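You operate a simulated robot arm through the tools that you are given. There is no shell and no other tool. Be economical: measure what you need, move in short steps, check, and stop when the job is done.

You are at the controls of a simulated robot arm. One attempt, no reset.

## Task
Put things in order on the top of the side table. At the end: the orange half stands where the pink sponge stood; the pink sponge stands where the black pepper shaker stood; the clear glass from the top of the side table stands where the white yoghurt pot stood; the white yoghurt pot from the top of the side table is in the grey steamer basket; the black pepper shaker stands on top of the yellow block of cheese; whatever was shut is shut again. Leave all else as you found it, and nothing knocked over.
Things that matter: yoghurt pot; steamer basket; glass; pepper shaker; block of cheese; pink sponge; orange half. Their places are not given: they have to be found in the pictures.

The check looks at the end state, three seconds after you hand in, the way a careful person would. Anything else that was tipped, shoved, dropped, spilled or broken makes it a failure.

## Robot
A 6-joint arm with a two-finger parallel gripper, fixed in place. Base frame: the origin is at the foot of the arm, x ahead of it, y to its left, z up; the work surface is at about z = 850. Units: mm, rad, N and s.
With the tool pointing down near the work surface it reaches from about 360 to 760 mm from the base axis. Its first joint turns from -1.152 to 1.152 rad. Payload 2.45 kg.
The tool frame sits at the grasp point between the pads (the TCP): z along the fingers, y along the line on which they close. The tips reach 24 mm beyond it. The gripper opens to 68 mm. The fingers are 17 mm wide and 10 mm thick; the gripper's body (40 by 70 mm) begins 41 mm behind the TCP.
Orientation is told as [roll, pitch, yaw] about the base's x, y, z axes, in that order, counted from this pose: with the fingers straight down and closing along the base's y, the tool's x points along the base's -x, its y along +y and its z along -z.

## Interface
- The arm moves only by the tool apply_moves. Its argument "commands" is a list of rows, each a list of 7 numbers: the shift along the base's x, y, z in mm, then the turn, a rotation vector about the base's x, y, z in rad, then the opening, from 0 (shut) to 1 (fully open). In form: [[x, y, z, ax, ay, az, claw], ...]. A call has 1 to 8 rows; each row is the pose to reach, as a shift and turn from the pose commanded when the call began. A row lasts 0.2 s, in which the tool goes at most 50 mm and 0.15 rad; a call with a longer step from one row to the next is refused whole, and so is a gripper value outside its range. A pose out of reach is approached as far as the arm can. The call stops where the force on the tool passes 40 N (or 10 N more than at its start, if that is more) or the arm is blocked; 0.2 s more then pass. The fingers move at their own pace (about 108 mm/s each) and stop on an object; they squeeze with about 36 N. The grip force told is the motor's: it shows also when the fingers shut on nothing. Time passes only in rows, and 0.2 s behind the last, so rows that repeat a pose let the fingers close. It gives the time, the measured TCP pose, the force on the tool (base axes), the opening and the grip force at its end, in the units of the frame above (readings bear some noise), and new pictures: "show" is both (left out), scene, wrist or none.
- Cameras (640 x 400 px; columns grow to the right, rows downward): "scene" is fixed at [181.8, 433.7, 1459.7]; the picture's right is [-0.55, -0.84, 0.00], its down [-0.54, 0.35, -0.76] and it looks along [0.64, -0.42, -0.65] (base axes); focal length 354 px, centre (320, 200). "wrist" rides on the gripper at [-32, 0, -39] in the tool frame; the picture's right is [0.00, -1.00, 0.00], its down [0.97, 0.00, -0.24] and it looks along [0.24, 0.00, 0.97] (tool axes); focal length 218 px, centre (320, 200).
- probe_pixels(camera, pixels): for up to 12 pixels [column, row] of the newest picture of that camera ("zoom" is the newest enlarged one), the place [x, y, z] in the base frame of the surface seen there, good to about 2 mm. No time passes.
- zoom(camera, box): a new picture of the part [left, top, right, bottom] of that camera's present view, enlarged. No time passes.
- job_done(): hands the job in; it is judged then, once.

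Keep the steps short. Do not move on a guess: measure, check each grasp and each placing, and mend mistakes. In all there are 80 turns and 120 pictures (those below and enlarged ones count). Leave the gripper open and the arm clear of the work at the hand-in unless told otherwise, and finish with a single line.

The tools are called after "Request:" as a command line: name --pt "numbers of a row" for each row, then --argument value for the rest, lists and objects as JSON in quotes. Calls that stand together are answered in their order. apply_moves: Moves the arm, as the interface text tells. Its arguments: {"type":"object","properties":{"commands":{"type":"array","items":{"type":"array","items":{"type":"number"}}},"show":{"type":"string","enum":["both","scene","wrist","none"]}},"required":["commands"]} The other tools are called the same way: probe_pixels (camera, pixels) gives the place of the surface under pixels of a picture; zoom (camera, box) takes an enlarged picture of a part of a camera's view; job_done () hands the job in.

At the start:

```text
t: 0.0
ee_pos: [379.5, 214.6, 1190.0]
ee_rot: [0.001, 0.003, -0.001]
wrist_force: [-0.2, 0.4, 0.3]
width: 68.0
grip_force: 0.1
```

scene: 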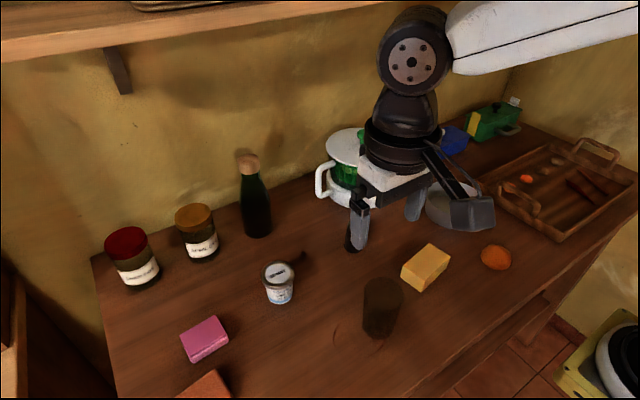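
wrist: 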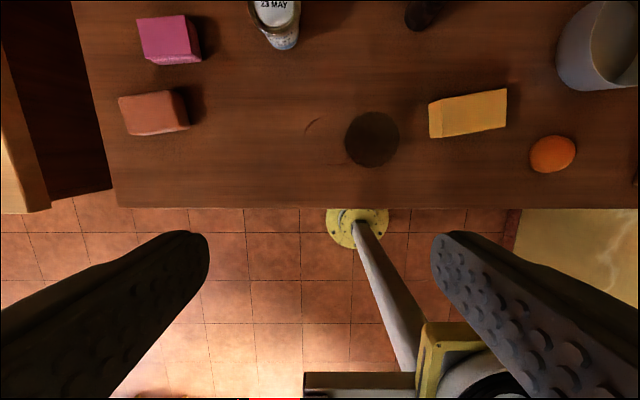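

I see the sponge at (205,338), the yoghurt pot at (278,282), a glass at (382,307), the cheese at (425,267), the orange at (496,257) and the basket at about (455,208). I'll enlarge both views before measuring.

Request:
zoom --camera "scene" --box '[300, 100, 540, 250]'

Request:
zoom --camera "scene" --box '[160, 220, 540, 400]'

Request:
zoom --camera "wrist" --box '[80, 0, 640, 220]'

```text
2.67 times, centred on (420, 175) of scene
```

zoom: 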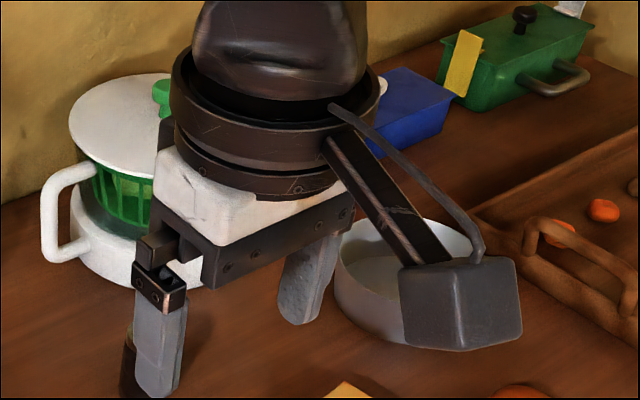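

```text
1.68 times, centred on (350, 310) of scene
```

zoom: 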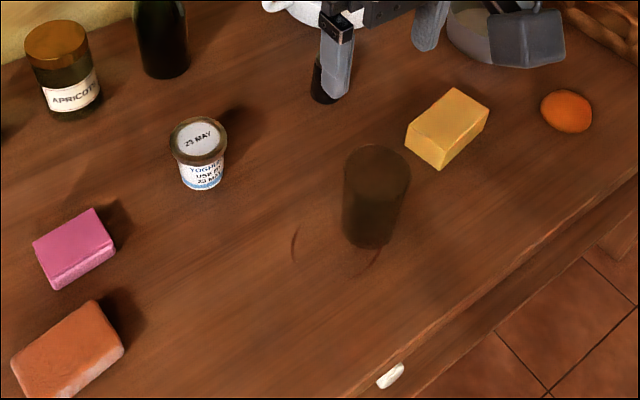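

```text
1.14 times, centred on (360, 110) of wrist
```

zoom: 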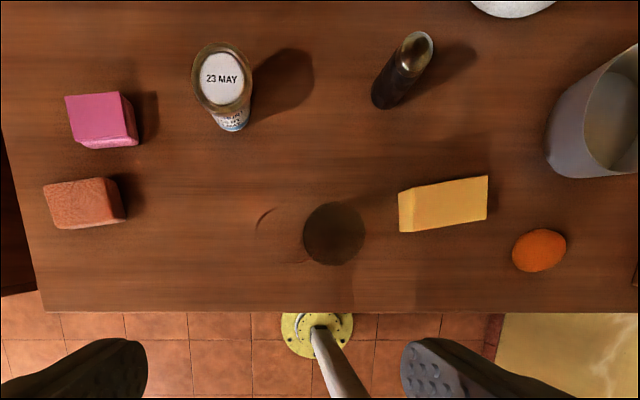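

A faint ring lies next to the dark tumbler at about scene (335,330). It could be a stain or a nearly invisible clear glass, so I'll enlarge that spot and probe it.

Request:
zoom --camera "scene" --box '[310, 260, 430, 350]'

Request:
zoom --camera "wrist" --box '[280, 80, 440, 200]'

Request:
probe_pixels --camera "scene" --pixels '[[382, 284], [367, 290], [380, 310], [398, 290], [380, 335], [335, 330], [350, 310], [345, 325], [381, 279], [360, 345], [350, 340]]'

Request:
probe_pixels --camera "wrist" --pixels '[[371, 138], [350, 140], [395, 140], [371, 118], [371, 162], [335, 140], [320, 140], [307, 130], [330, 125], [330, 155], [420, 140]]'

```text
4.44 times, centred on (370, 305) of scene
```

zoom: 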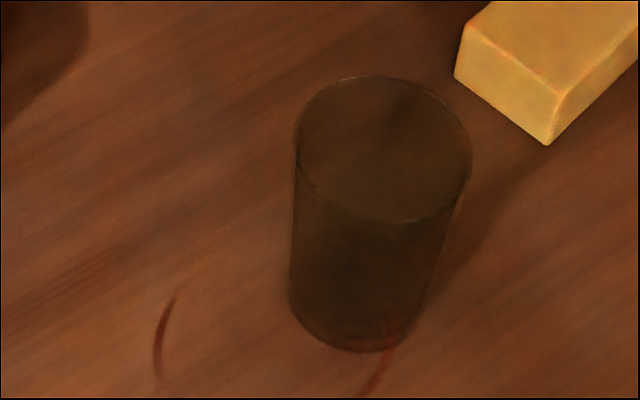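

```text
3.33 times, centred on (360, 140) of wrist
```

zoom: 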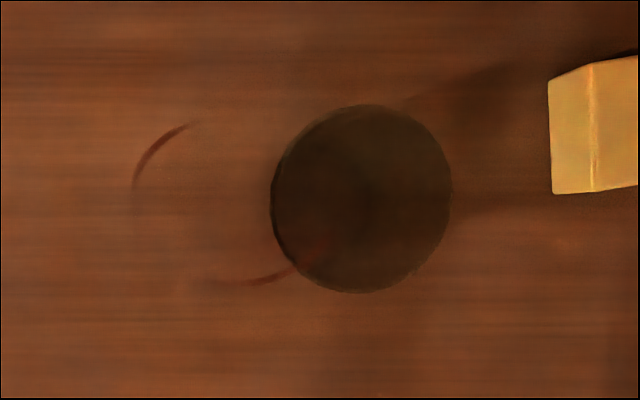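

```text
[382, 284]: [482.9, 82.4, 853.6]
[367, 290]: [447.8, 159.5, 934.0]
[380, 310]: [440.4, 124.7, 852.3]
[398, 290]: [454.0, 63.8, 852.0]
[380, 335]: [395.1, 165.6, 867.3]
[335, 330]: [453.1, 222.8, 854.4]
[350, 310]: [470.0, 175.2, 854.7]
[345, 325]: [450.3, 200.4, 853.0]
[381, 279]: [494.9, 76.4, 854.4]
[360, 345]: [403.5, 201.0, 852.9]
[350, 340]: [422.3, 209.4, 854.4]
```

```text
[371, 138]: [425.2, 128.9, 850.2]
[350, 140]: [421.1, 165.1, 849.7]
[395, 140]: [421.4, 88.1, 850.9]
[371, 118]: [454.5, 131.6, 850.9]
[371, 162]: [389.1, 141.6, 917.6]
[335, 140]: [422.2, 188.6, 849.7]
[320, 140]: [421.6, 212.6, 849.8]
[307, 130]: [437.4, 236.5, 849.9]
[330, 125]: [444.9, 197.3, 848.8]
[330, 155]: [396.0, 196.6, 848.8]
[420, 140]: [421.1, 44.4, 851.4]
```

The stain shows through the tumbler, so the tumbler is see-through and it is the glass I need. Next I'll carry the arm high toward the basket to uncover the middle of the table and look down into it.

Request:
apply_moves --pt "10 -45 0 0 0 0 1" --pt "20 -90 0 0 0 0 1" --pt "30 -135 0 0 0 0 1" --pt "40 -180 0 0 0 0 1" --pt "50 -225 0 0 0 0 1" --pt "60 -270 0 0 0 0 1" --pt "70 -315 0 0 0 0 1" --pt "80 -360 0 0 0 0 1"

```text
t: 1.8
ee_pos: [457.0, -145.6, 1188.2]
ee_rot: [0.001, -0.001, 0.0]
wrist_force: [0.8, 0.4, -0.7]
width: 67.8
grip_force: 0.1
```

scene: 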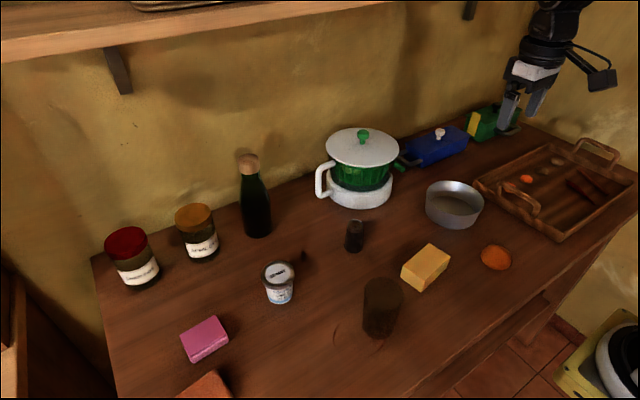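
wrist: 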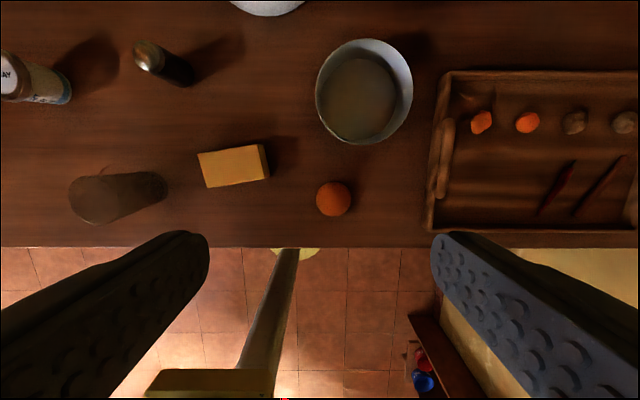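

Now the whole table is in view. I'll probe the basket (scene 453,205), shaker (354,236), cheese, orange, sponge, pot and glass.

Request:
probe_pixels --camera "wrist" --pixels '[[318, 92], [366, 39], [412, 92], [366, 144], [360, 95], [333, 198], [317, 198], [350, 198], [333, 183], [333, 214], [148, 50], [366, 140]]'

Request:
probe_pixels --camera "wrist" --pixels '[[198, 153], [206, 187], [268, 176], [263, 145], [235, 165], [202, 157], [260, 149], [208, 182], [264, 173]]'

Request:
probe_pixels --camera "scene" --pixels '[[181, 336], [214, 317], [227, 336], [194, 356], [205, 335], [190, 361], [228, 345], [278, 272], [278, 264], [264, 275], [293, 272], [278, 283]]'

Request:
zoom --camera "scene" --box '[240, 200, 400, 310]'

Request:
zoom --camera "wrist" --box '[180, 20, 440, 240]'

```text
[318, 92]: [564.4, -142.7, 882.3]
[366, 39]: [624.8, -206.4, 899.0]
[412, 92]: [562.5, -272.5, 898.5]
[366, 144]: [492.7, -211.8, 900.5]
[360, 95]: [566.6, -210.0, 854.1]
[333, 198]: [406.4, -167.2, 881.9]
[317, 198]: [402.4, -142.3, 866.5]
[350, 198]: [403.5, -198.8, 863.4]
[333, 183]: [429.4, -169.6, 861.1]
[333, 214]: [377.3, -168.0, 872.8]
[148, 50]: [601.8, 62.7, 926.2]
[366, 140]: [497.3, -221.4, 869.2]
```

```text
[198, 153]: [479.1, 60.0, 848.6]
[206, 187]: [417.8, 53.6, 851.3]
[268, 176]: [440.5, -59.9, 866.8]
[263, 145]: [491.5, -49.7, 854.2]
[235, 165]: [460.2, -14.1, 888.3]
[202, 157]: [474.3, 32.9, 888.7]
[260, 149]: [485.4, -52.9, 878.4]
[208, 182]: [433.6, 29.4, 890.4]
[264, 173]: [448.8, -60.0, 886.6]
```

```text
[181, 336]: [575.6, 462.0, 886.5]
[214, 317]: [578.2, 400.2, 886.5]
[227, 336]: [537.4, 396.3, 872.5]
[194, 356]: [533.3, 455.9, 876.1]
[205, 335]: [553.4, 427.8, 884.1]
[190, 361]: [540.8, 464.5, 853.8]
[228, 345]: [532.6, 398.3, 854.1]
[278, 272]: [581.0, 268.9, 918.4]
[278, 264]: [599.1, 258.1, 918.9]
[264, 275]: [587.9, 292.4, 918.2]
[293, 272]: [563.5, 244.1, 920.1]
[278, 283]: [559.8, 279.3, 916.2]
```

```text
3.64 times, centred on (320, 255) of scene
```

zoom: 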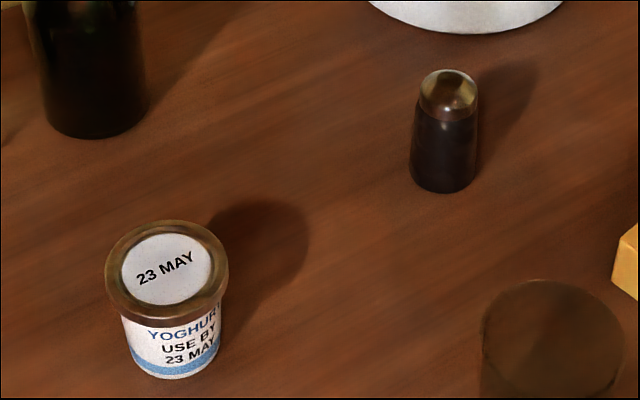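

```text
1.82 times, centred on (310, 130) of wrist
```

zoom: 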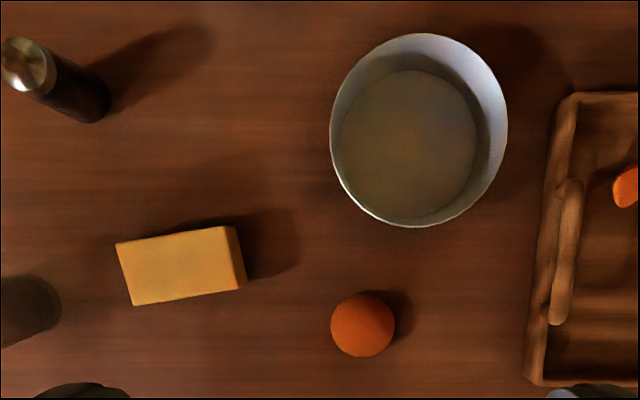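

Measured so far:
- Basket centre is about (559,-207), with the rim at z≈900 and the floor at 854.
- Pot lid centre is about (577,268) at z≈919.

I'll fly over to the pot, staying high.

Request:
apply_moves --pt "13 46 0 0 0 0 1" --pt "26 92 0 0 0 0 1" --pt "39 138 0 0 0 0 1" --pt "52 184 -5 0 0 0 1" --pt "65 230 -15 0 0 0 1" --pt "78 276 -25 0 0 0 1" --pt "91 322 -35 0 0 0 1" --pt "104 368 -45 0 0 0 1" --show "none"

Request:
apply_moves --pt "5 23 -35 0 0 0 1" --pt "13 45 -75 0 0 0 1" --pt "13 45 -115 0 0 0 1" --show "wrist"

```text
t: 3.6
ee_pos: [565.0, 223.8, 1143.4]
ee_rot: [0.0, 0.001, 0.0]
wrist_force: [-0.2, -0.4, 0.3]
width: 68.2
grip_force: 0.1
```

```text
t: 4.4
ee_pos: [577.4, 268.9, 1027.0]
ee_rot: [0.001, 0.001, 0.0]
wrist_force: [0.1, -0.5, 0.1]
width: 68.1
grip_force: 0.1
```

wrist: 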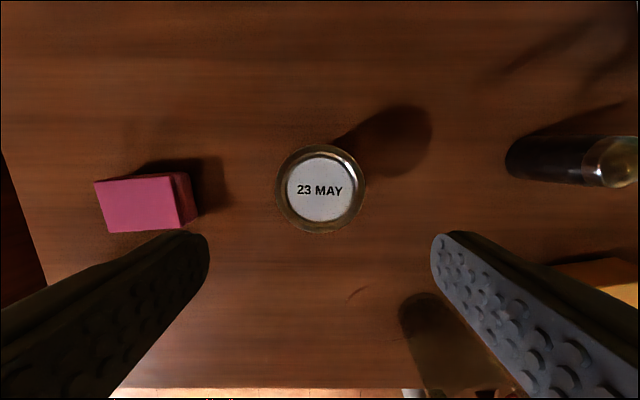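

The pot lid is centred in the wrist view at (320,189), with a radius of about 45 px. I'll probe it for its exact width.

Request:
probe_pixels --camera "wrist" --pixels '[[320, 189], [278, 189], [362, 189], [320, 147], [320, 231], [275, 189], [366, 189], [282, 189], [358, 189], [320, 229], [320, 149]]'

Request:
zoom --camera "wrist" --box '[260, 140, 380, 240]'

```text
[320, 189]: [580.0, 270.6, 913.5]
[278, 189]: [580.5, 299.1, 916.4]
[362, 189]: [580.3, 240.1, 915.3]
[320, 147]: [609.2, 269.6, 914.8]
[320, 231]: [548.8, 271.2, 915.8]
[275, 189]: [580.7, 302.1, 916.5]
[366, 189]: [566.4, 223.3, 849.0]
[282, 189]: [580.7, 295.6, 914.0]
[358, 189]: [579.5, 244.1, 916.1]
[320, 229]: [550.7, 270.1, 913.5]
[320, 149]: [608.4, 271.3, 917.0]
```

```text
4.00 times, centred on (320, 190) of wrist
```

zoom: 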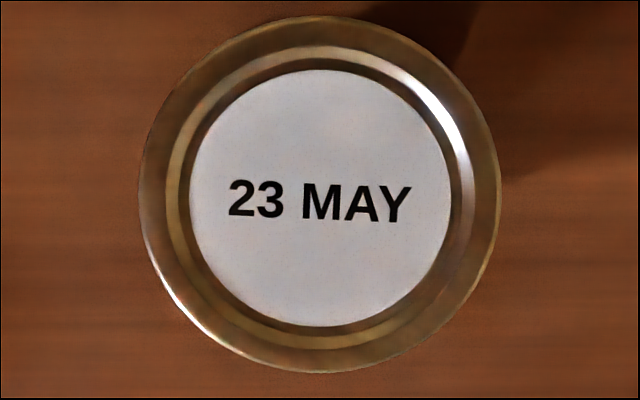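

The lid is about 62–64 mm wide, and the gripper is centred on it in y (lid edges are symmetric about column 320). It only needs +3 mm in x. I'll go down slowly around the rim.

Request:
apply_moves --pt "3 0 -40 0 0 0 1" --pt "3 0 -75 0 0 0 1" --pt "3 0 -85 0 0 0 1" --pt "3 0 -85 0 0 0 1" --show "both"

```text
t: 5.4
ee_pos: [579.8, 269.6, 943.2]
ee_rot: [-0.001, -0.001, 0.0]
wrist_force: [-0.3, 0.0, 0.8]
width: 67.9
grip_force: 0.1
```

scene: 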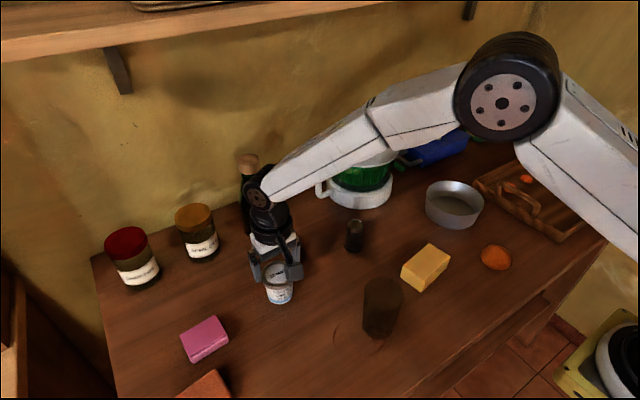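
wrist: 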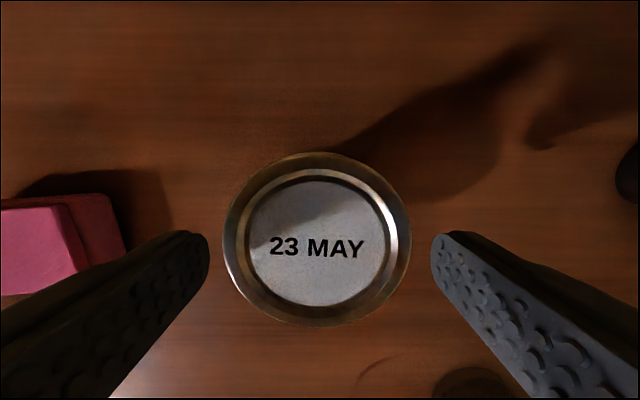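

The rim spans columns 222–411 (centre 316.5) and the fingers are centred at 319.5. I'll shift +1 mm in y and +2 mm in x, then go down to the rim.

Request:
apply_moves --pt "2 1 0 0 0 0 1" --pt "2 1 -12 0 0 0 1" --pt "2 1 -24 0 0 0 1" --pt "2 1 -36 0 0 0 1" --pt "2 1 -36 0 0 0 1" --show "wrist"

```text
t: 6.6
ee_pos: [579.8, 267.8, 909.3]
ee_rot: [0.0, 0.0, 0.001]
wrist_force: [-0.2, 0.0, 1.0]
width: 68.3
grip_force: 0.0
```

wrist: 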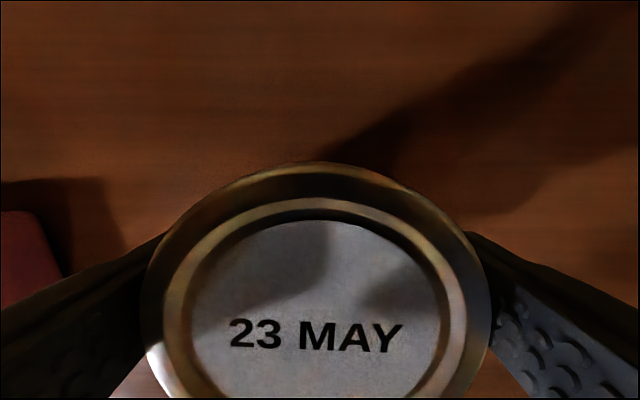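

The fingers straddle the rim without touching. The place to remember for the pot is (581.5, 268.6). I'll close and lift a little.

Request:
apply_moves --pt "0 0 0 0 0 0 0" --pt "0 0 0 0 0 0 0" --pt "0 0 15 0 0 0 0" --pt "0 0 50 0 0 0 0" --pt "0 0 90 0 0 0 0" --show "both"

```text
t: 7.8
ee_pos: [582.0, 267.7, 998.3]
ee_rot: [0.0, -0.001, -0.001]
wrist_force: [0.3, 0.1, -1.5]
width: 65.3
grip_force: 36.3
```

scene: 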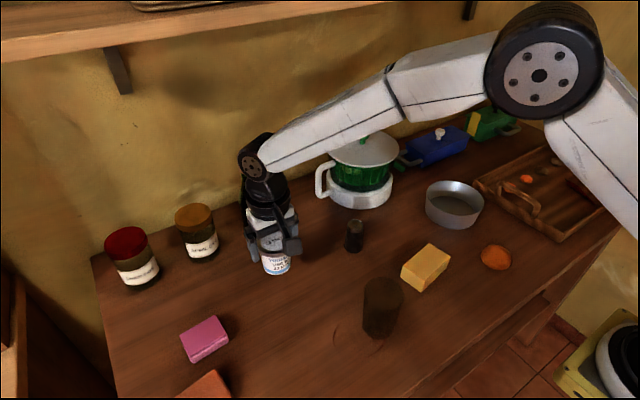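
wrist: 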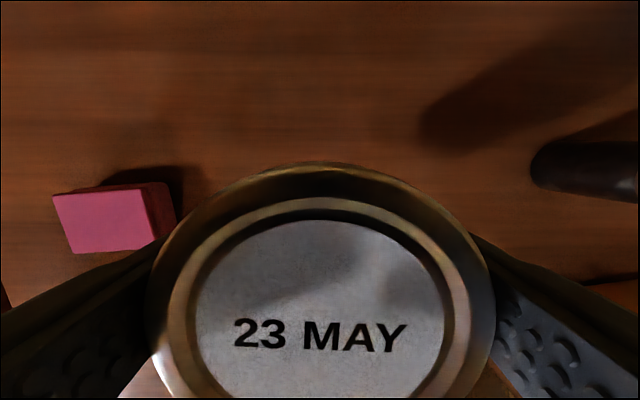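

The pot is held: width 65.3, grip 36 N. I'll carry it high across to the basket, about (559,-207).

Request:
apply_moves --pt "0 0 40 0 0 0 0" --pt "-3 -35 70 0 0 0 0" --pt "-6 -83 80 0 0 0 0" --pt "-9 -131 80 0 0 0 0" --pt "-12 -180 80 0 0 0 0" --pt "-14 -229 80 0 0 0 0" --pt "-16 -278 80 0 0 0 0" --pt "-18 -327 80 0 0 0 0" --show "none"

Request:
apply_moves --pt "-2 -49 0 0 0 0 0" --pt "-3 -98 0 0 0 0 0" --pt "-4 -146 0 0 0 0 0" --pt "-4 -149 0 0 0 0 0" --pt "-4 -149 -40 0 0 0 0" --show "both"

```text
t: 9.6
ee_pos: [560.6, -56.6, 1078.5]
ee_rot: [0.0, 0.001, 0.004]
wrist_force: [-0.8, 0.2, -1.0]
width: 65.4
grip_force: 36.1
```

```text
t: 10.8
ee_pos: [560.4, -207.7, 1038.2]
ee_rot: [-0.001, 0.001, 0.002]
wrist_force: [-0.1, 0.1, -0.7]
width: 65.5
grip_force: 36.2
```

scene: 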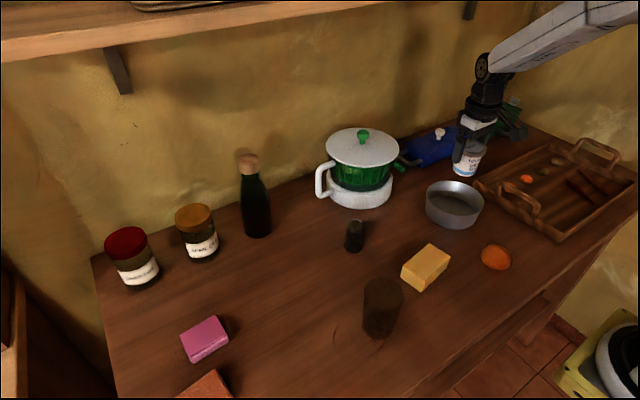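
wrist: 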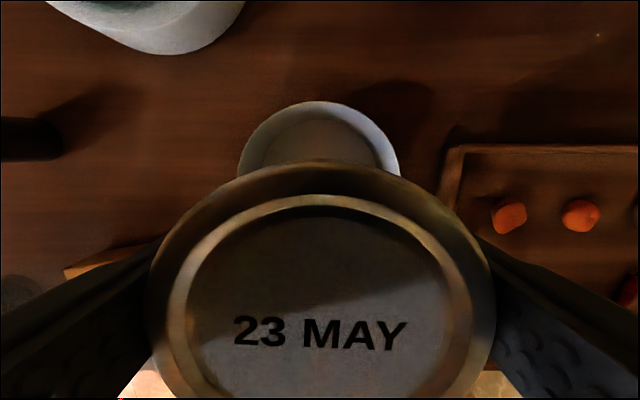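

The basket's rim spans columns 237–400, so it is centred under the pot. Going down slowly: the pot's bottom is 59 mm below the TCP and the basket floor is at 854, so the aim is TCP z≈913.

Request:
apply_moves --pt "-1 0 -40 0 0 0 0" --pt "-1 0 -80 0 0 0 0" --pt "-1 0 -105 0 0 0 0" --pt "-1 0 -116 0 0 0 0" --pt "-1 0 -121 0 0 0 0" --show "scene"

Request:
apply_moves --pt "0 0 -2 0 0 0 0" --pt "0 0 -4 0 0 0 0" --pt "0 0 -6 0 0 0 0" --show "scene"

```text
t: 12.0
ee_pos: [558.6, -206.4, 917.4]
ee_rot: [-0.001, 0.0, 0.0]
wrist_force: [0.4, -0.1, -2.4]
width: 65.2
grip_force: 36.0
```

scene: 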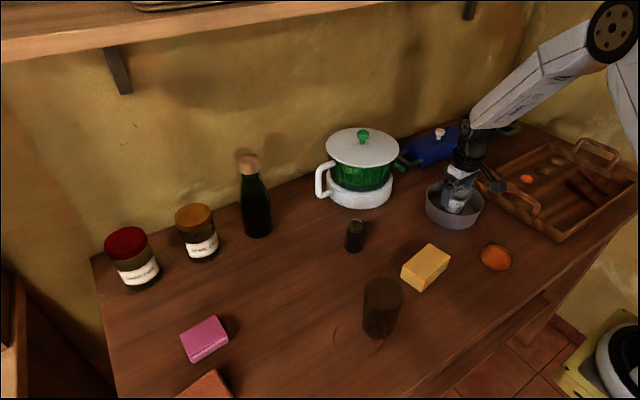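

```text
t: 12.8
ee_pos: [557.5, -207.6, 912.1]
ee_rot: [0.0, -0.002, 0.001]
wrist_force: [-5.7, 2.5, 17.5]
width: 65.4
grip_force: 36.1
```

scene: 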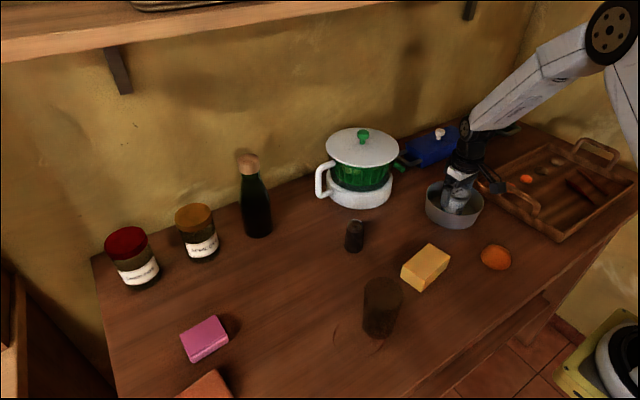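

The 17.5 N reading shows the pot has reached the basket floor. I'll open and rise straight up.

Request:
apply_moves --pt "0 0 1 0 0 0 1" --pt "0 0 1 0 0 0 1" --pt "0 0 15 0 0 0 1" --pt "0 0 50 0 0 0 1" --pt "0 0 100 0 0 0 1" --pt "0 0 140 0 0 0 1" --show "both"

```text
t: 14.2
ee_pos: [558.7, -209.0, 1048.6]
ee_rot: [0.0, 0.0, 0.0]
wrist_force: [-0.1, -0.1, -0.9]
width: 68.2
grip_force: 0.0
```

scene: 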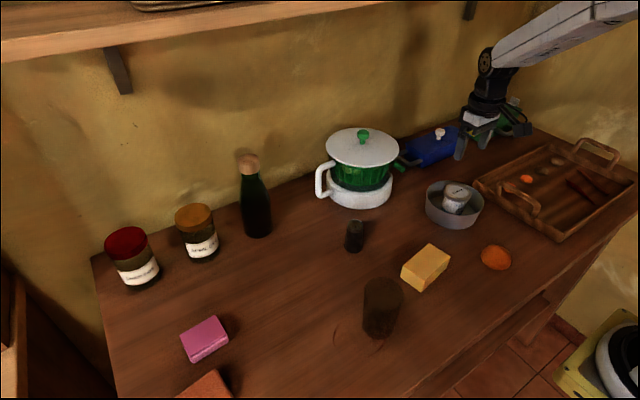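
wrist: 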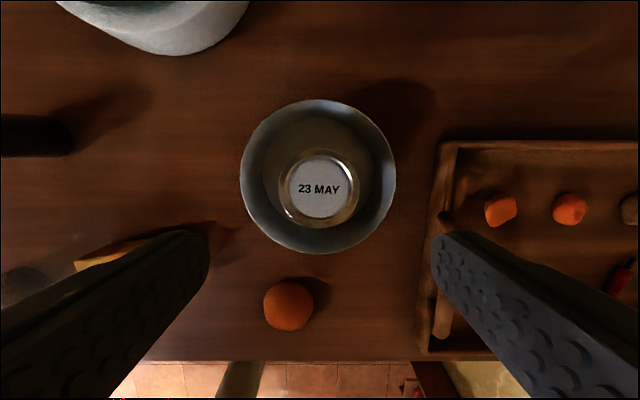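

The pot stands upright in the basket. Next is the glass, which I estimate at about (420,149). I'll fly high and look from above.

Request:
apply_moves --pt "-18 44 10 0 0 0 1" --pt "-36 88 20 0 0 0 1" --pt "-54 132 30 0 0 0 1" --pt "-72 176 40 0 0 0 1" --pt "-90 220 40 0 0 0 1" --pt "-108 264 40 0 0 0 1" --pt "-126 308 40 0 0 0 1" --pt "-138 350 40 0 0 0 1" --show "both"

```text
t: 16.0
ee_pos: [421.6, 141.9, 1088.4]
ee_rot: [0.002, 0.0, 0.0]
wrist_force: [-1.1, -0.2, -0.5]
width: 68.1
grip_force: 0.1
```

scene: 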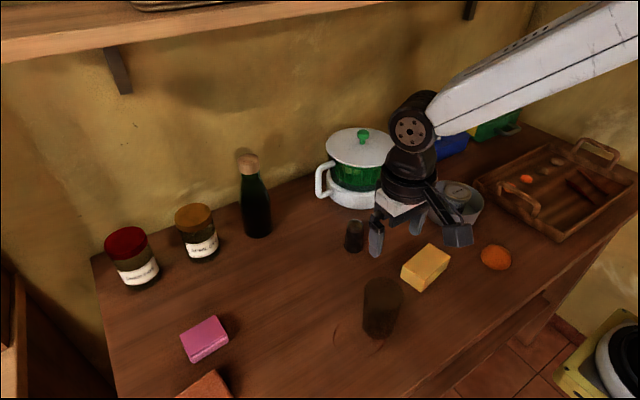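
wrist: 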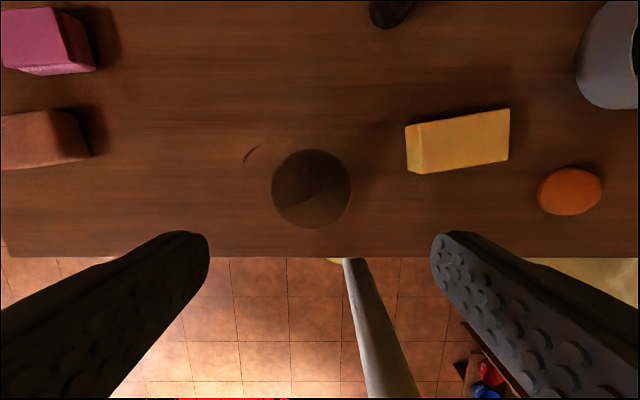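

Request:
zoom --camera "wrist" --box '[256, 140, 368, 240]'

Request:
probe_pixels --camera "wrist" --pixels '[[274, 188], [273, 188], [272, 188], [351, 188], [350, 188], [312, 150], [312, 151], [312, 227], [312, 226], [276, 174], [346, 170], [283, 212]]'

Request:
probe_pixels --camera "scene" --pixels '[[364, 300], [364, 310], [364, 320], [364, 328], [366, 330], [402, 295], [400, 310], [396, 325], [392, 333], [380, 300], [385, 300], [380, 336]]'

```text
4.00 times, centred on (312, 190) of wrist
```

zoom: 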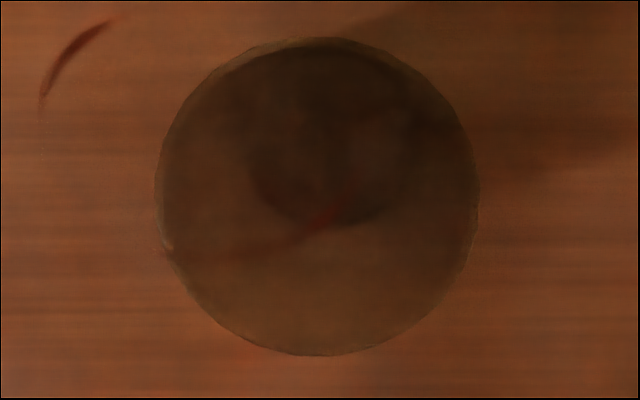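

```text
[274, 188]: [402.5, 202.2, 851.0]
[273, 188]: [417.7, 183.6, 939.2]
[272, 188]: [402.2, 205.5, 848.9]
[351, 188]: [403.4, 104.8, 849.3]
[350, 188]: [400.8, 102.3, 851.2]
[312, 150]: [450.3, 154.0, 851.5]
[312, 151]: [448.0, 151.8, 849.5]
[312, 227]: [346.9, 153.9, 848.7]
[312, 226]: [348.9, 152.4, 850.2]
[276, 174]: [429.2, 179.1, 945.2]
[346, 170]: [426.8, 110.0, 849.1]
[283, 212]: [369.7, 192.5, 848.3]
```

```text
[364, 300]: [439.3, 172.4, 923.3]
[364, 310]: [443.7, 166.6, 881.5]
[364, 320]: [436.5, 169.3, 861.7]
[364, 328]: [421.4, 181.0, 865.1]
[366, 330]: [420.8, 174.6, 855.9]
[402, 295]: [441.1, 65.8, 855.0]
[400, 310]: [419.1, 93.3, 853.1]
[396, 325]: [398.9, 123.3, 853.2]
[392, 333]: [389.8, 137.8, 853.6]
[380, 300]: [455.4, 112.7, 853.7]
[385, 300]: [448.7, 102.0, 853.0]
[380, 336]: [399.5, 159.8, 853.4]
```

The rim radius reads 34±1 mm, which is borderline for a 68 mm opening. I'll centre over it and go lower (tips still 20 mm or more above the rim) for a better size reading.

Request:
apply_moves --pt "-3 7 -45 0 0 0 1" --pt "-3 7 -85 0 0 0 1" --pt "-3 7 -85 0 0 0 1" --show "wrist"

Request:
zoom --camera "wrist" --box '[220, 120, 420, 245]'

Request:
zoom --camera "wrist" --box '[200, 200, 440, 350]'

```text
t: 16.8
ee_pos: [419.7, 150.0, 1005.3]
ee_rot: [0.0, 0.0, -0.001]
wrist_force: [-0.3, -0.3, 0.9]
width: 68.0
grip_force: 0.0
```

wrist: 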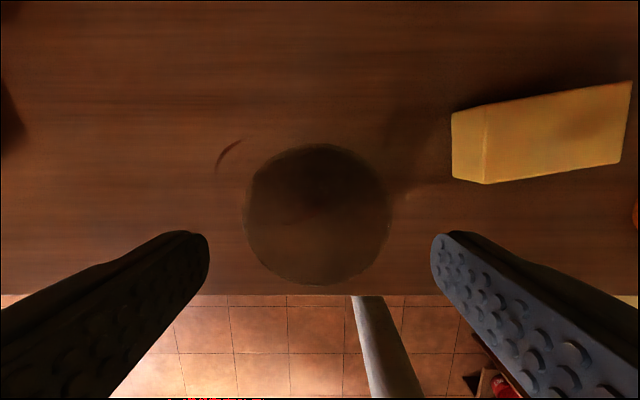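

```text
3.20 times, centred on (320, 182) of wrist
```

zoom: 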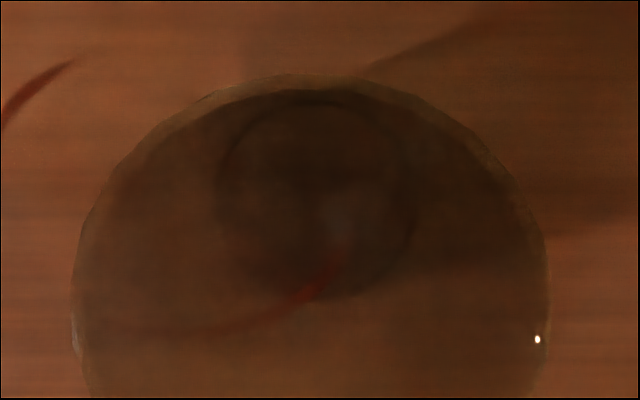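

```text
2.67 times, centred on (320, 275) of wrist
```

zoom: 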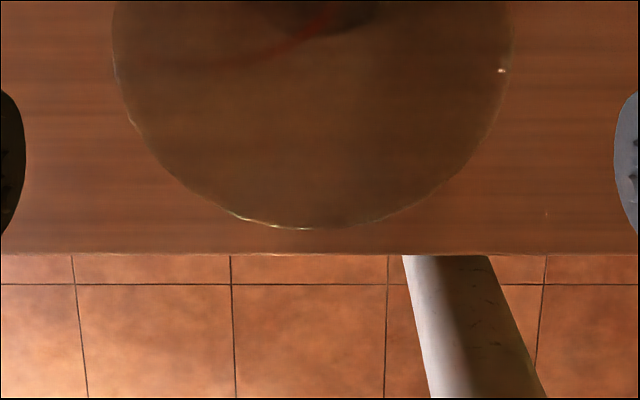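

Comparing the two heights gives a rim diameter of about 67–68 mm at z≈952, with a 59 mm base. That is too wide to straddle safely. I'll pinch the +y wall instead, with one finger inside the glass and one outside, tilted 0.04 rad to match the taper. First I'll line up just above the rim with the fingers part open.

Request:
apply_moves --pt "2 17 0 -0.02 0 0 0.6" --pt "2 33 0 -0.042 0 0 0.6" --pt "2 33 -18 -0.042 0 0 0.6" --pt "2 33 -18 -0.042 0 0 0.6" --show "both"

Request:
zoom --camera "scene" --box '[310, 240, 450, 350]'

```text
t: 17.8
ee_pos: [418.8, 182.2, 988.0]
ee_rot: [-0.042, 0.001, 0.001]
wrist_force: [-0.1, 1.2, 0.1]
width: 40.9
grip_force: 0.0
```

scene: 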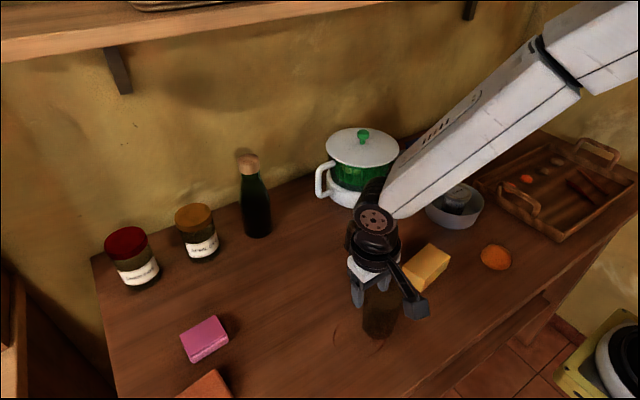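
wrist: 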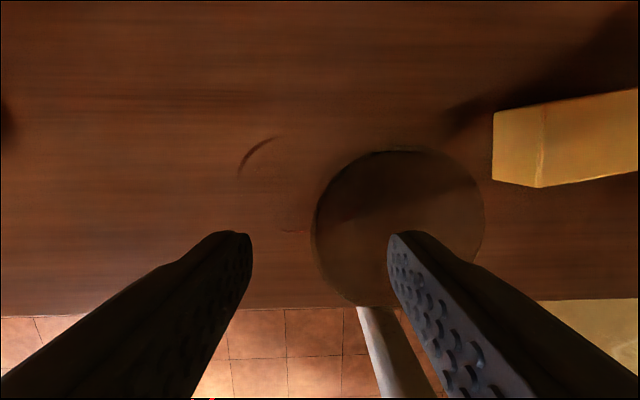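

```text
3.64 times, centred on (380, 295) of scene
```

zoom: 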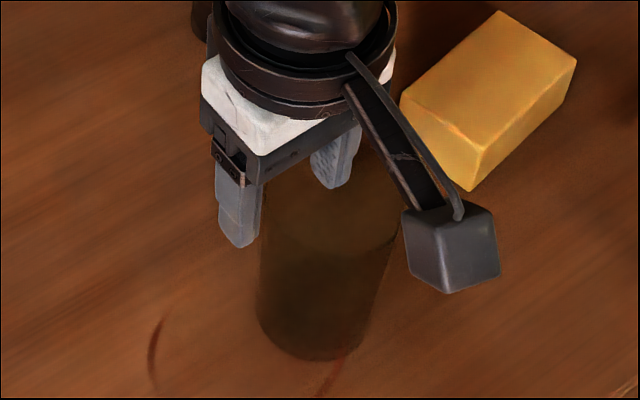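

The rim's left edge (column 314) sits between the fingertips at 250 and 388, with the right finger inside the circle. I'll go down 53 mm.

Request:
apply_moves --pt "0 0 -15 0 0 0 0.6" --pt "0 0 -30 0 0 0 0.6" --pt "0 0 -45 0 0 0 0.6" --pt "0 0 -53 0 0 0 0.6" --show "both"

Request:
zoom --camera "scene" --box '[310, 240, 450, 350]'

```text
t: 18.8
ee_pos: [419.7, 181.1, 936.4]
ee_rot: [-0.041, 0.0, 0.001]
wrist_force: [0.3, 0.3, 0.8]
width: 40.9
grip_force: 0.0
```

scene: 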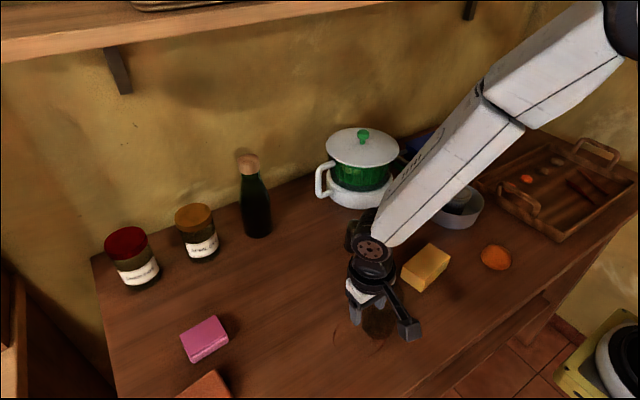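
wrist: 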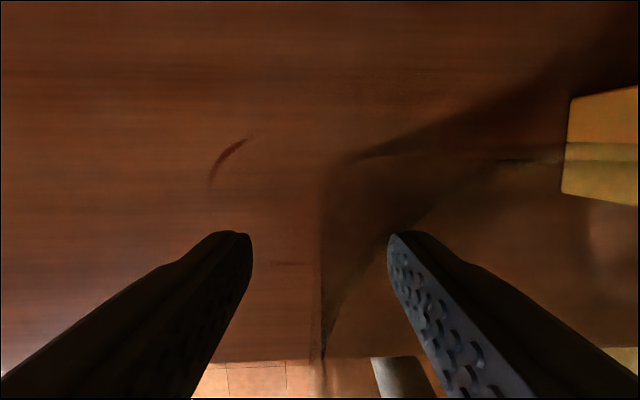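

```text
3.64 times, centred on (380, 295) of scene
```

zoom: 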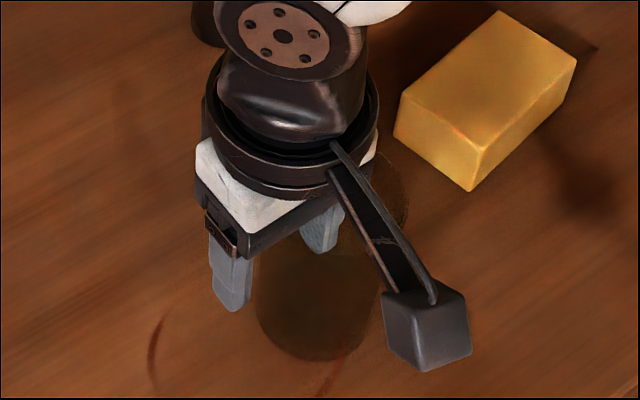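

No contact force, and the wall runs at about column 322, between the fingers. I'll close and lift slightly.

Request:
apply_moves --pt "0 0 0 0 0 0 0" --pt "0 0 0 0 0 0 0" --pt "0 0 0 0 0 0 0" --pt "0 0 20 0 0 0 0" --pt "0 0 20 0 0 0 0" --show "both"

Request:
zoom --camera "scene" --box '[310, 240, 450, 350]'

```text
t: 20.0
ee_pos: [417.8, 181.6, 955.5]
ee_rot: [-0.042, 0.0, 0.001]
wrist_force: [-0.5, 0.1, -2.1]
width: 5.6
grip_force: 28.5
```

scene: 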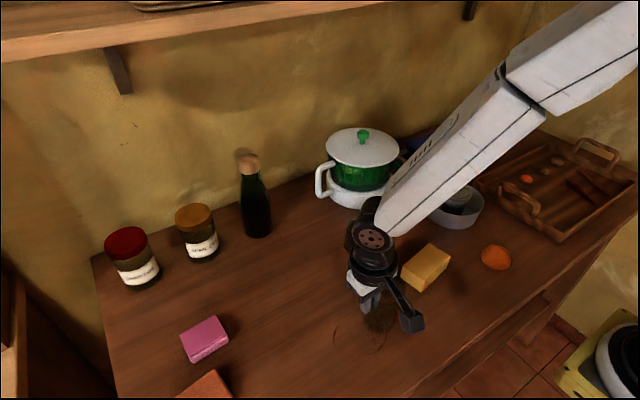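
wrist: 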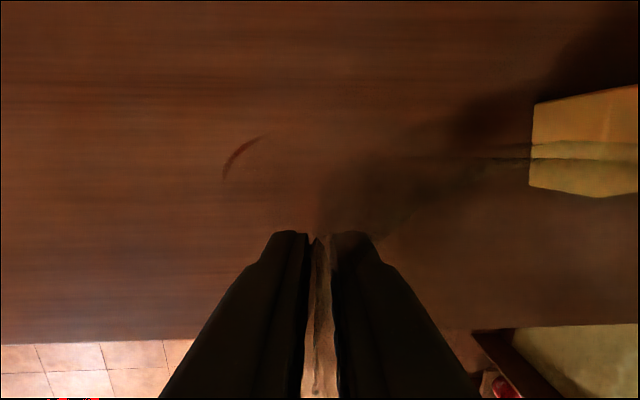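

```text
3.64 times, centred on (380, 295) of scene
```

zoom: 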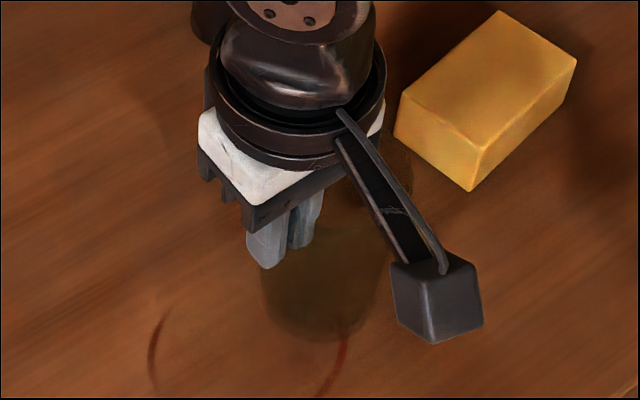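

The glass is off the table: width 5.6, weight reading -2 N. I'll carry it to the pot's old place, with TCP at about (581.5, 299.6) so that the glass axis comes over (581.5, 268.6).

Request:
apply_moves --pt "0 0 40 0 0 0 0" --pt "32 23 45 0 0 0 0" --pt "64 46 45 0 0 0 0" --pt "96 69 45 0 0 0 0" --pt "128 92 45 0 0 0 0" --pt "150 108 45 0 0 0 0" --pt "162 117 45 0 0 0 0" --pt "162 117 45 0 0 0 0" --show "both"

Request:
zoom --camera "scene" --box '[200, 190, 360, 310]'

```text
t: 21.8
ee_pos: [580.5, 302.0, 1000.0]
ee_rot: [-0.041, 0.0, -0.001]
wrist_force: [0.3, 0.4, -2.0]
width: 5.5
grip_force: 28.1
```

scene: 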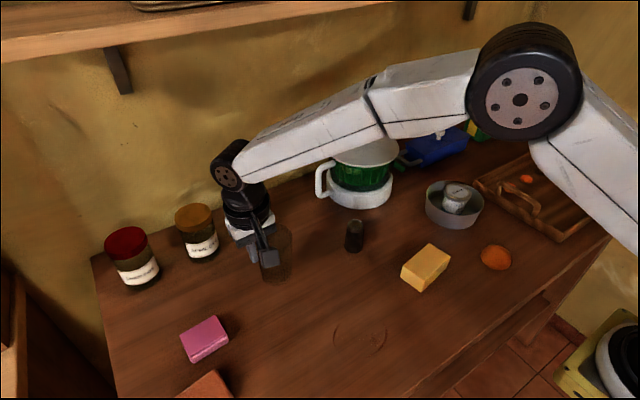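
wrist: 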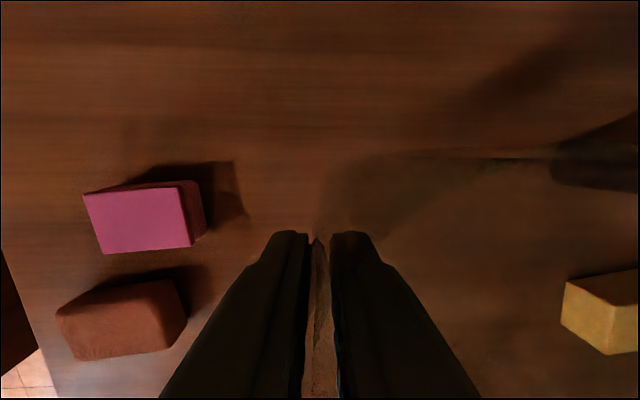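

```text
3.33 times, centred on (280, 250) of scene
```

zoom: 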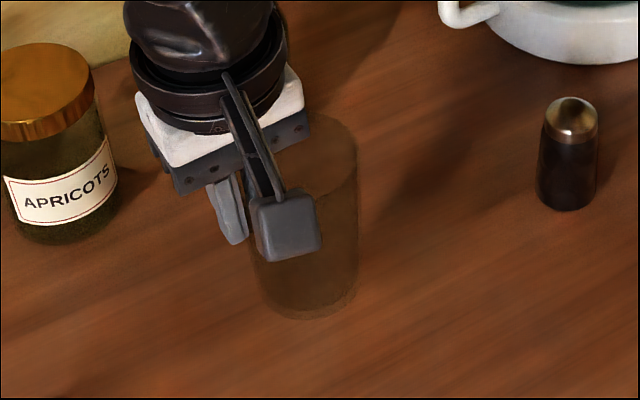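

The glass hangs upright. I'll lower to the height where I picked it up (TCP z≈936) and feel for the table.

Request:
apply_moves --pt "0 0 -30 0 0 0 0" --pt "0 0 -52 0 0 0 0" --pt "0 0 -60 0 0 0 0" --pt "0 0 -63 0 0 0 0" --pt "0 0 -65 0 0 0 0" --show "scene"

Request:
zoom --camera "scene" --box '[200, 190, 360, 310]'

```text
t: 23.0
ee_pos: [581.2, 300.3, 935.1]
ee_rot: [-0.041, 0.001, -0.001]
wrist_force: [-0.8, 0.1, 2.6]
width: 5.5
grip_force: 28.2
```

scene: 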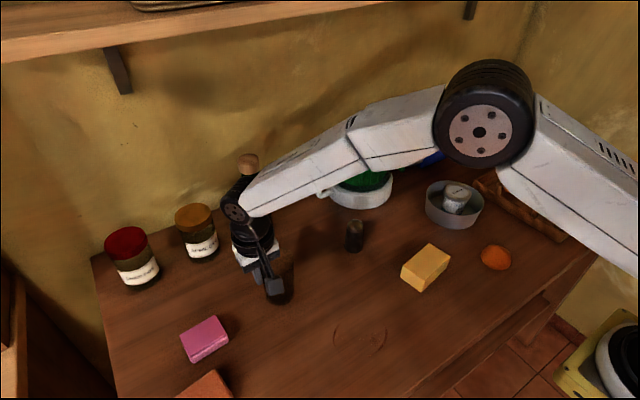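

```text
3.33 times, centred on (280, 250) of scene
```

zoom: 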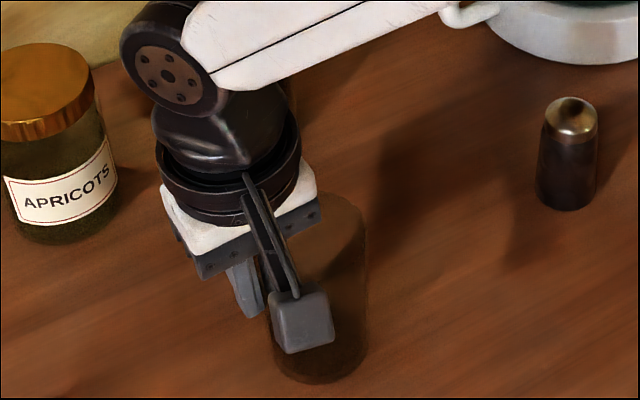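

Contact with the table (force turned to +2.6 N). I'll open part way and rise straight up.

Request:
apply_moves --pt "0 0 0 0 0 0 0.5" --pt "0 0 0 0 0 0 0.5" --pt "0 0 20 0 0 0 0.5" --pt "0 0 60 0 0 0 0.5" --pt "0 0 105 0 0 0 0.5" --pt "0 -30 140 0.042 0 0 1" --pt "0 -31 150 0.042 0 0 1" --show "both"

Request:
zoom --camera "wrist" --box '[240, 120, 400, 240]'

```text
t: 24.6
ee_pos: [581.3, 270.0, 1086.0]
ee_rot: [-0.001, 0.001, 0.001]
wrist_force: [-0.1, -0.2, 0.6]
width: 67.8
grip_force: 0.1
```

scene: 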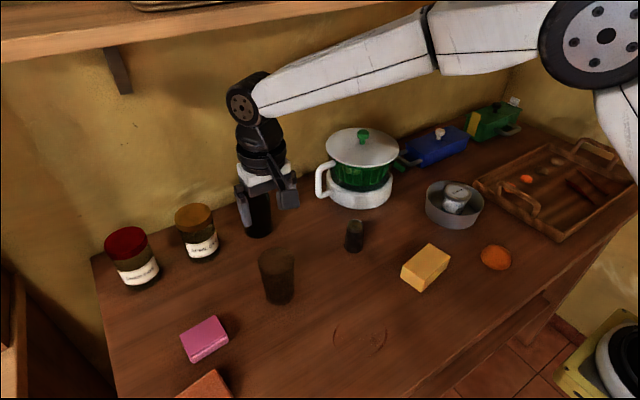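
wrist: 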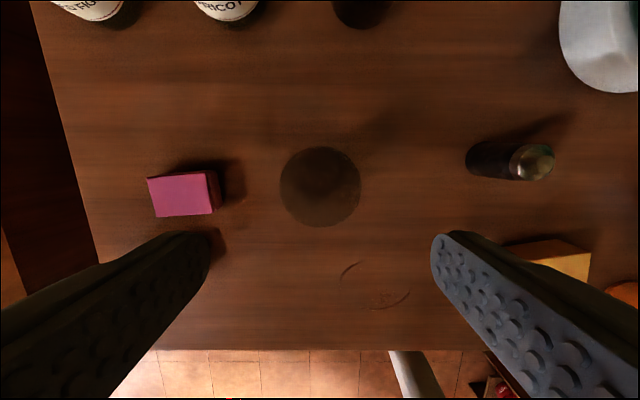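

```text
3.33 times, centred on (320, 180) of wrist
```

zoom: 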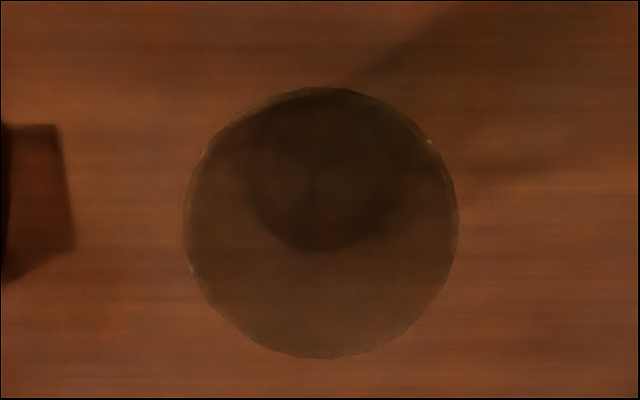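

The glass stands exactly in the pot's old place: it is centred at column 320 with x≈581. Next is the shaker at about (599,72). I'll fly over for a view from above.

Request:
apply_moves --pt "4 -48 0 0 0 0 1" --pt "8 -96 0 0 0 0 1" --pt "12 -144 0 0 0 0 1" --pt "16 -190 0 0 0 0 1" --pt "18 -197 -40 0 0 0 1" --pt "18 -197 -60 0 0 0 1" --show "both"

```text
t: 26.0
ee_pos: [601.2, 73.5, 1025.6]
ee_rot: [0.001, 0.0, 0.002]
wrist_force: [0.2, -0.9, -0.2]
width: 67.9
grip_force: 0.0
```

scene: 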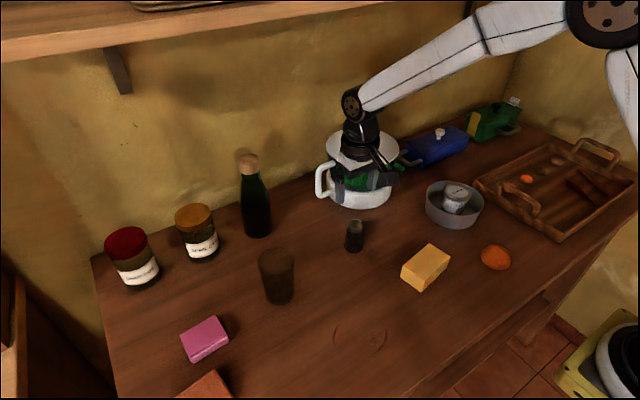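
wrist: 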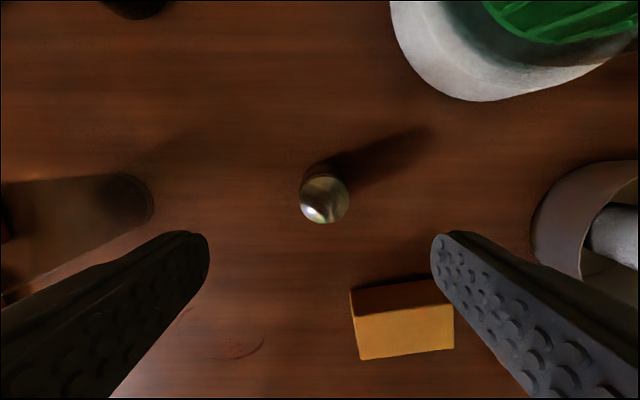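

The shaker's dome is at wrist (324,201) and its base lies a little above that. I'll probe and enlarge.

Request:
probe_pixels --camera "wrist" --pixels '[[324, 200], [303, 200], [346, 200], [324, 180], [324, 220], [320, 168], [310, 166], [335, 166]]'

Request:
probe_pixels --camera "scene" --pixels '[[346, 245], [362, 245], [354, 235], [354, 250], [355, 222], [430, 255], [413, 279]]'

Request:
zoom --camera "wrist" --box '[280, 140, 376, 230]'

Request:
zoom --camera "wrist" --box '[320, 260, 480, 370]'

```text
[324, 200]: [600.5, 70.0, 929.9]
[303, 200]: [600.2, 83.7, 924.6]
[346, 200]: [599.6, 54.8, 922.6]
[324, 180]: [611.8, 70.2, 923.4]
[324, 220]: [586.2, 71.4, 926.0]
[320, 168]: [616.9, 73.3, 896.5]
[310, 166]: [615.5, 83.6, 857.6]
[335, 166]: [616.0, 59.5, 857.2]
```

```text
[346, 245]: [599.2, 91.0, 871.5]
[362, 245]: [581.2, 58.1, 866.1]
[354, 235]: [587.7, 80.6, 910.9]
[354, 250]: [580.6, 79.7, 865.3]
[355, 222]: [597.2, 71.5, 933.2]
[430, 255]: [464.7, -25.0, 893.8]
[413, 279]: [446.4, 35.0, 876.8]
```

```text
4.44 times, centred on (328, 185) of wrist
```

zoom: 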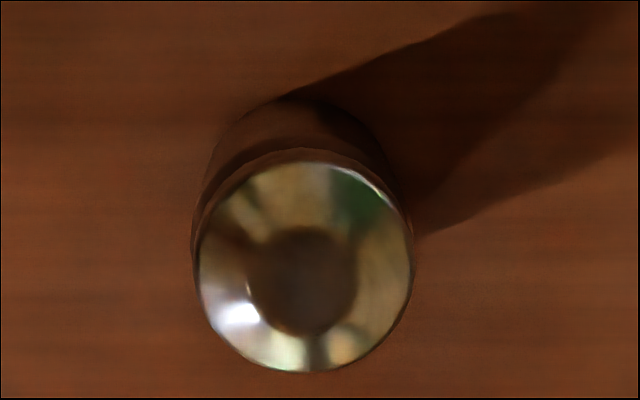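

```text
3.64 times, centred on (400, 315) of wrist
```

zoom: 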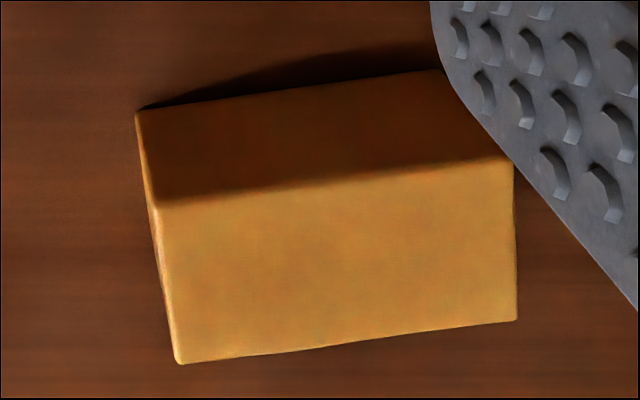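

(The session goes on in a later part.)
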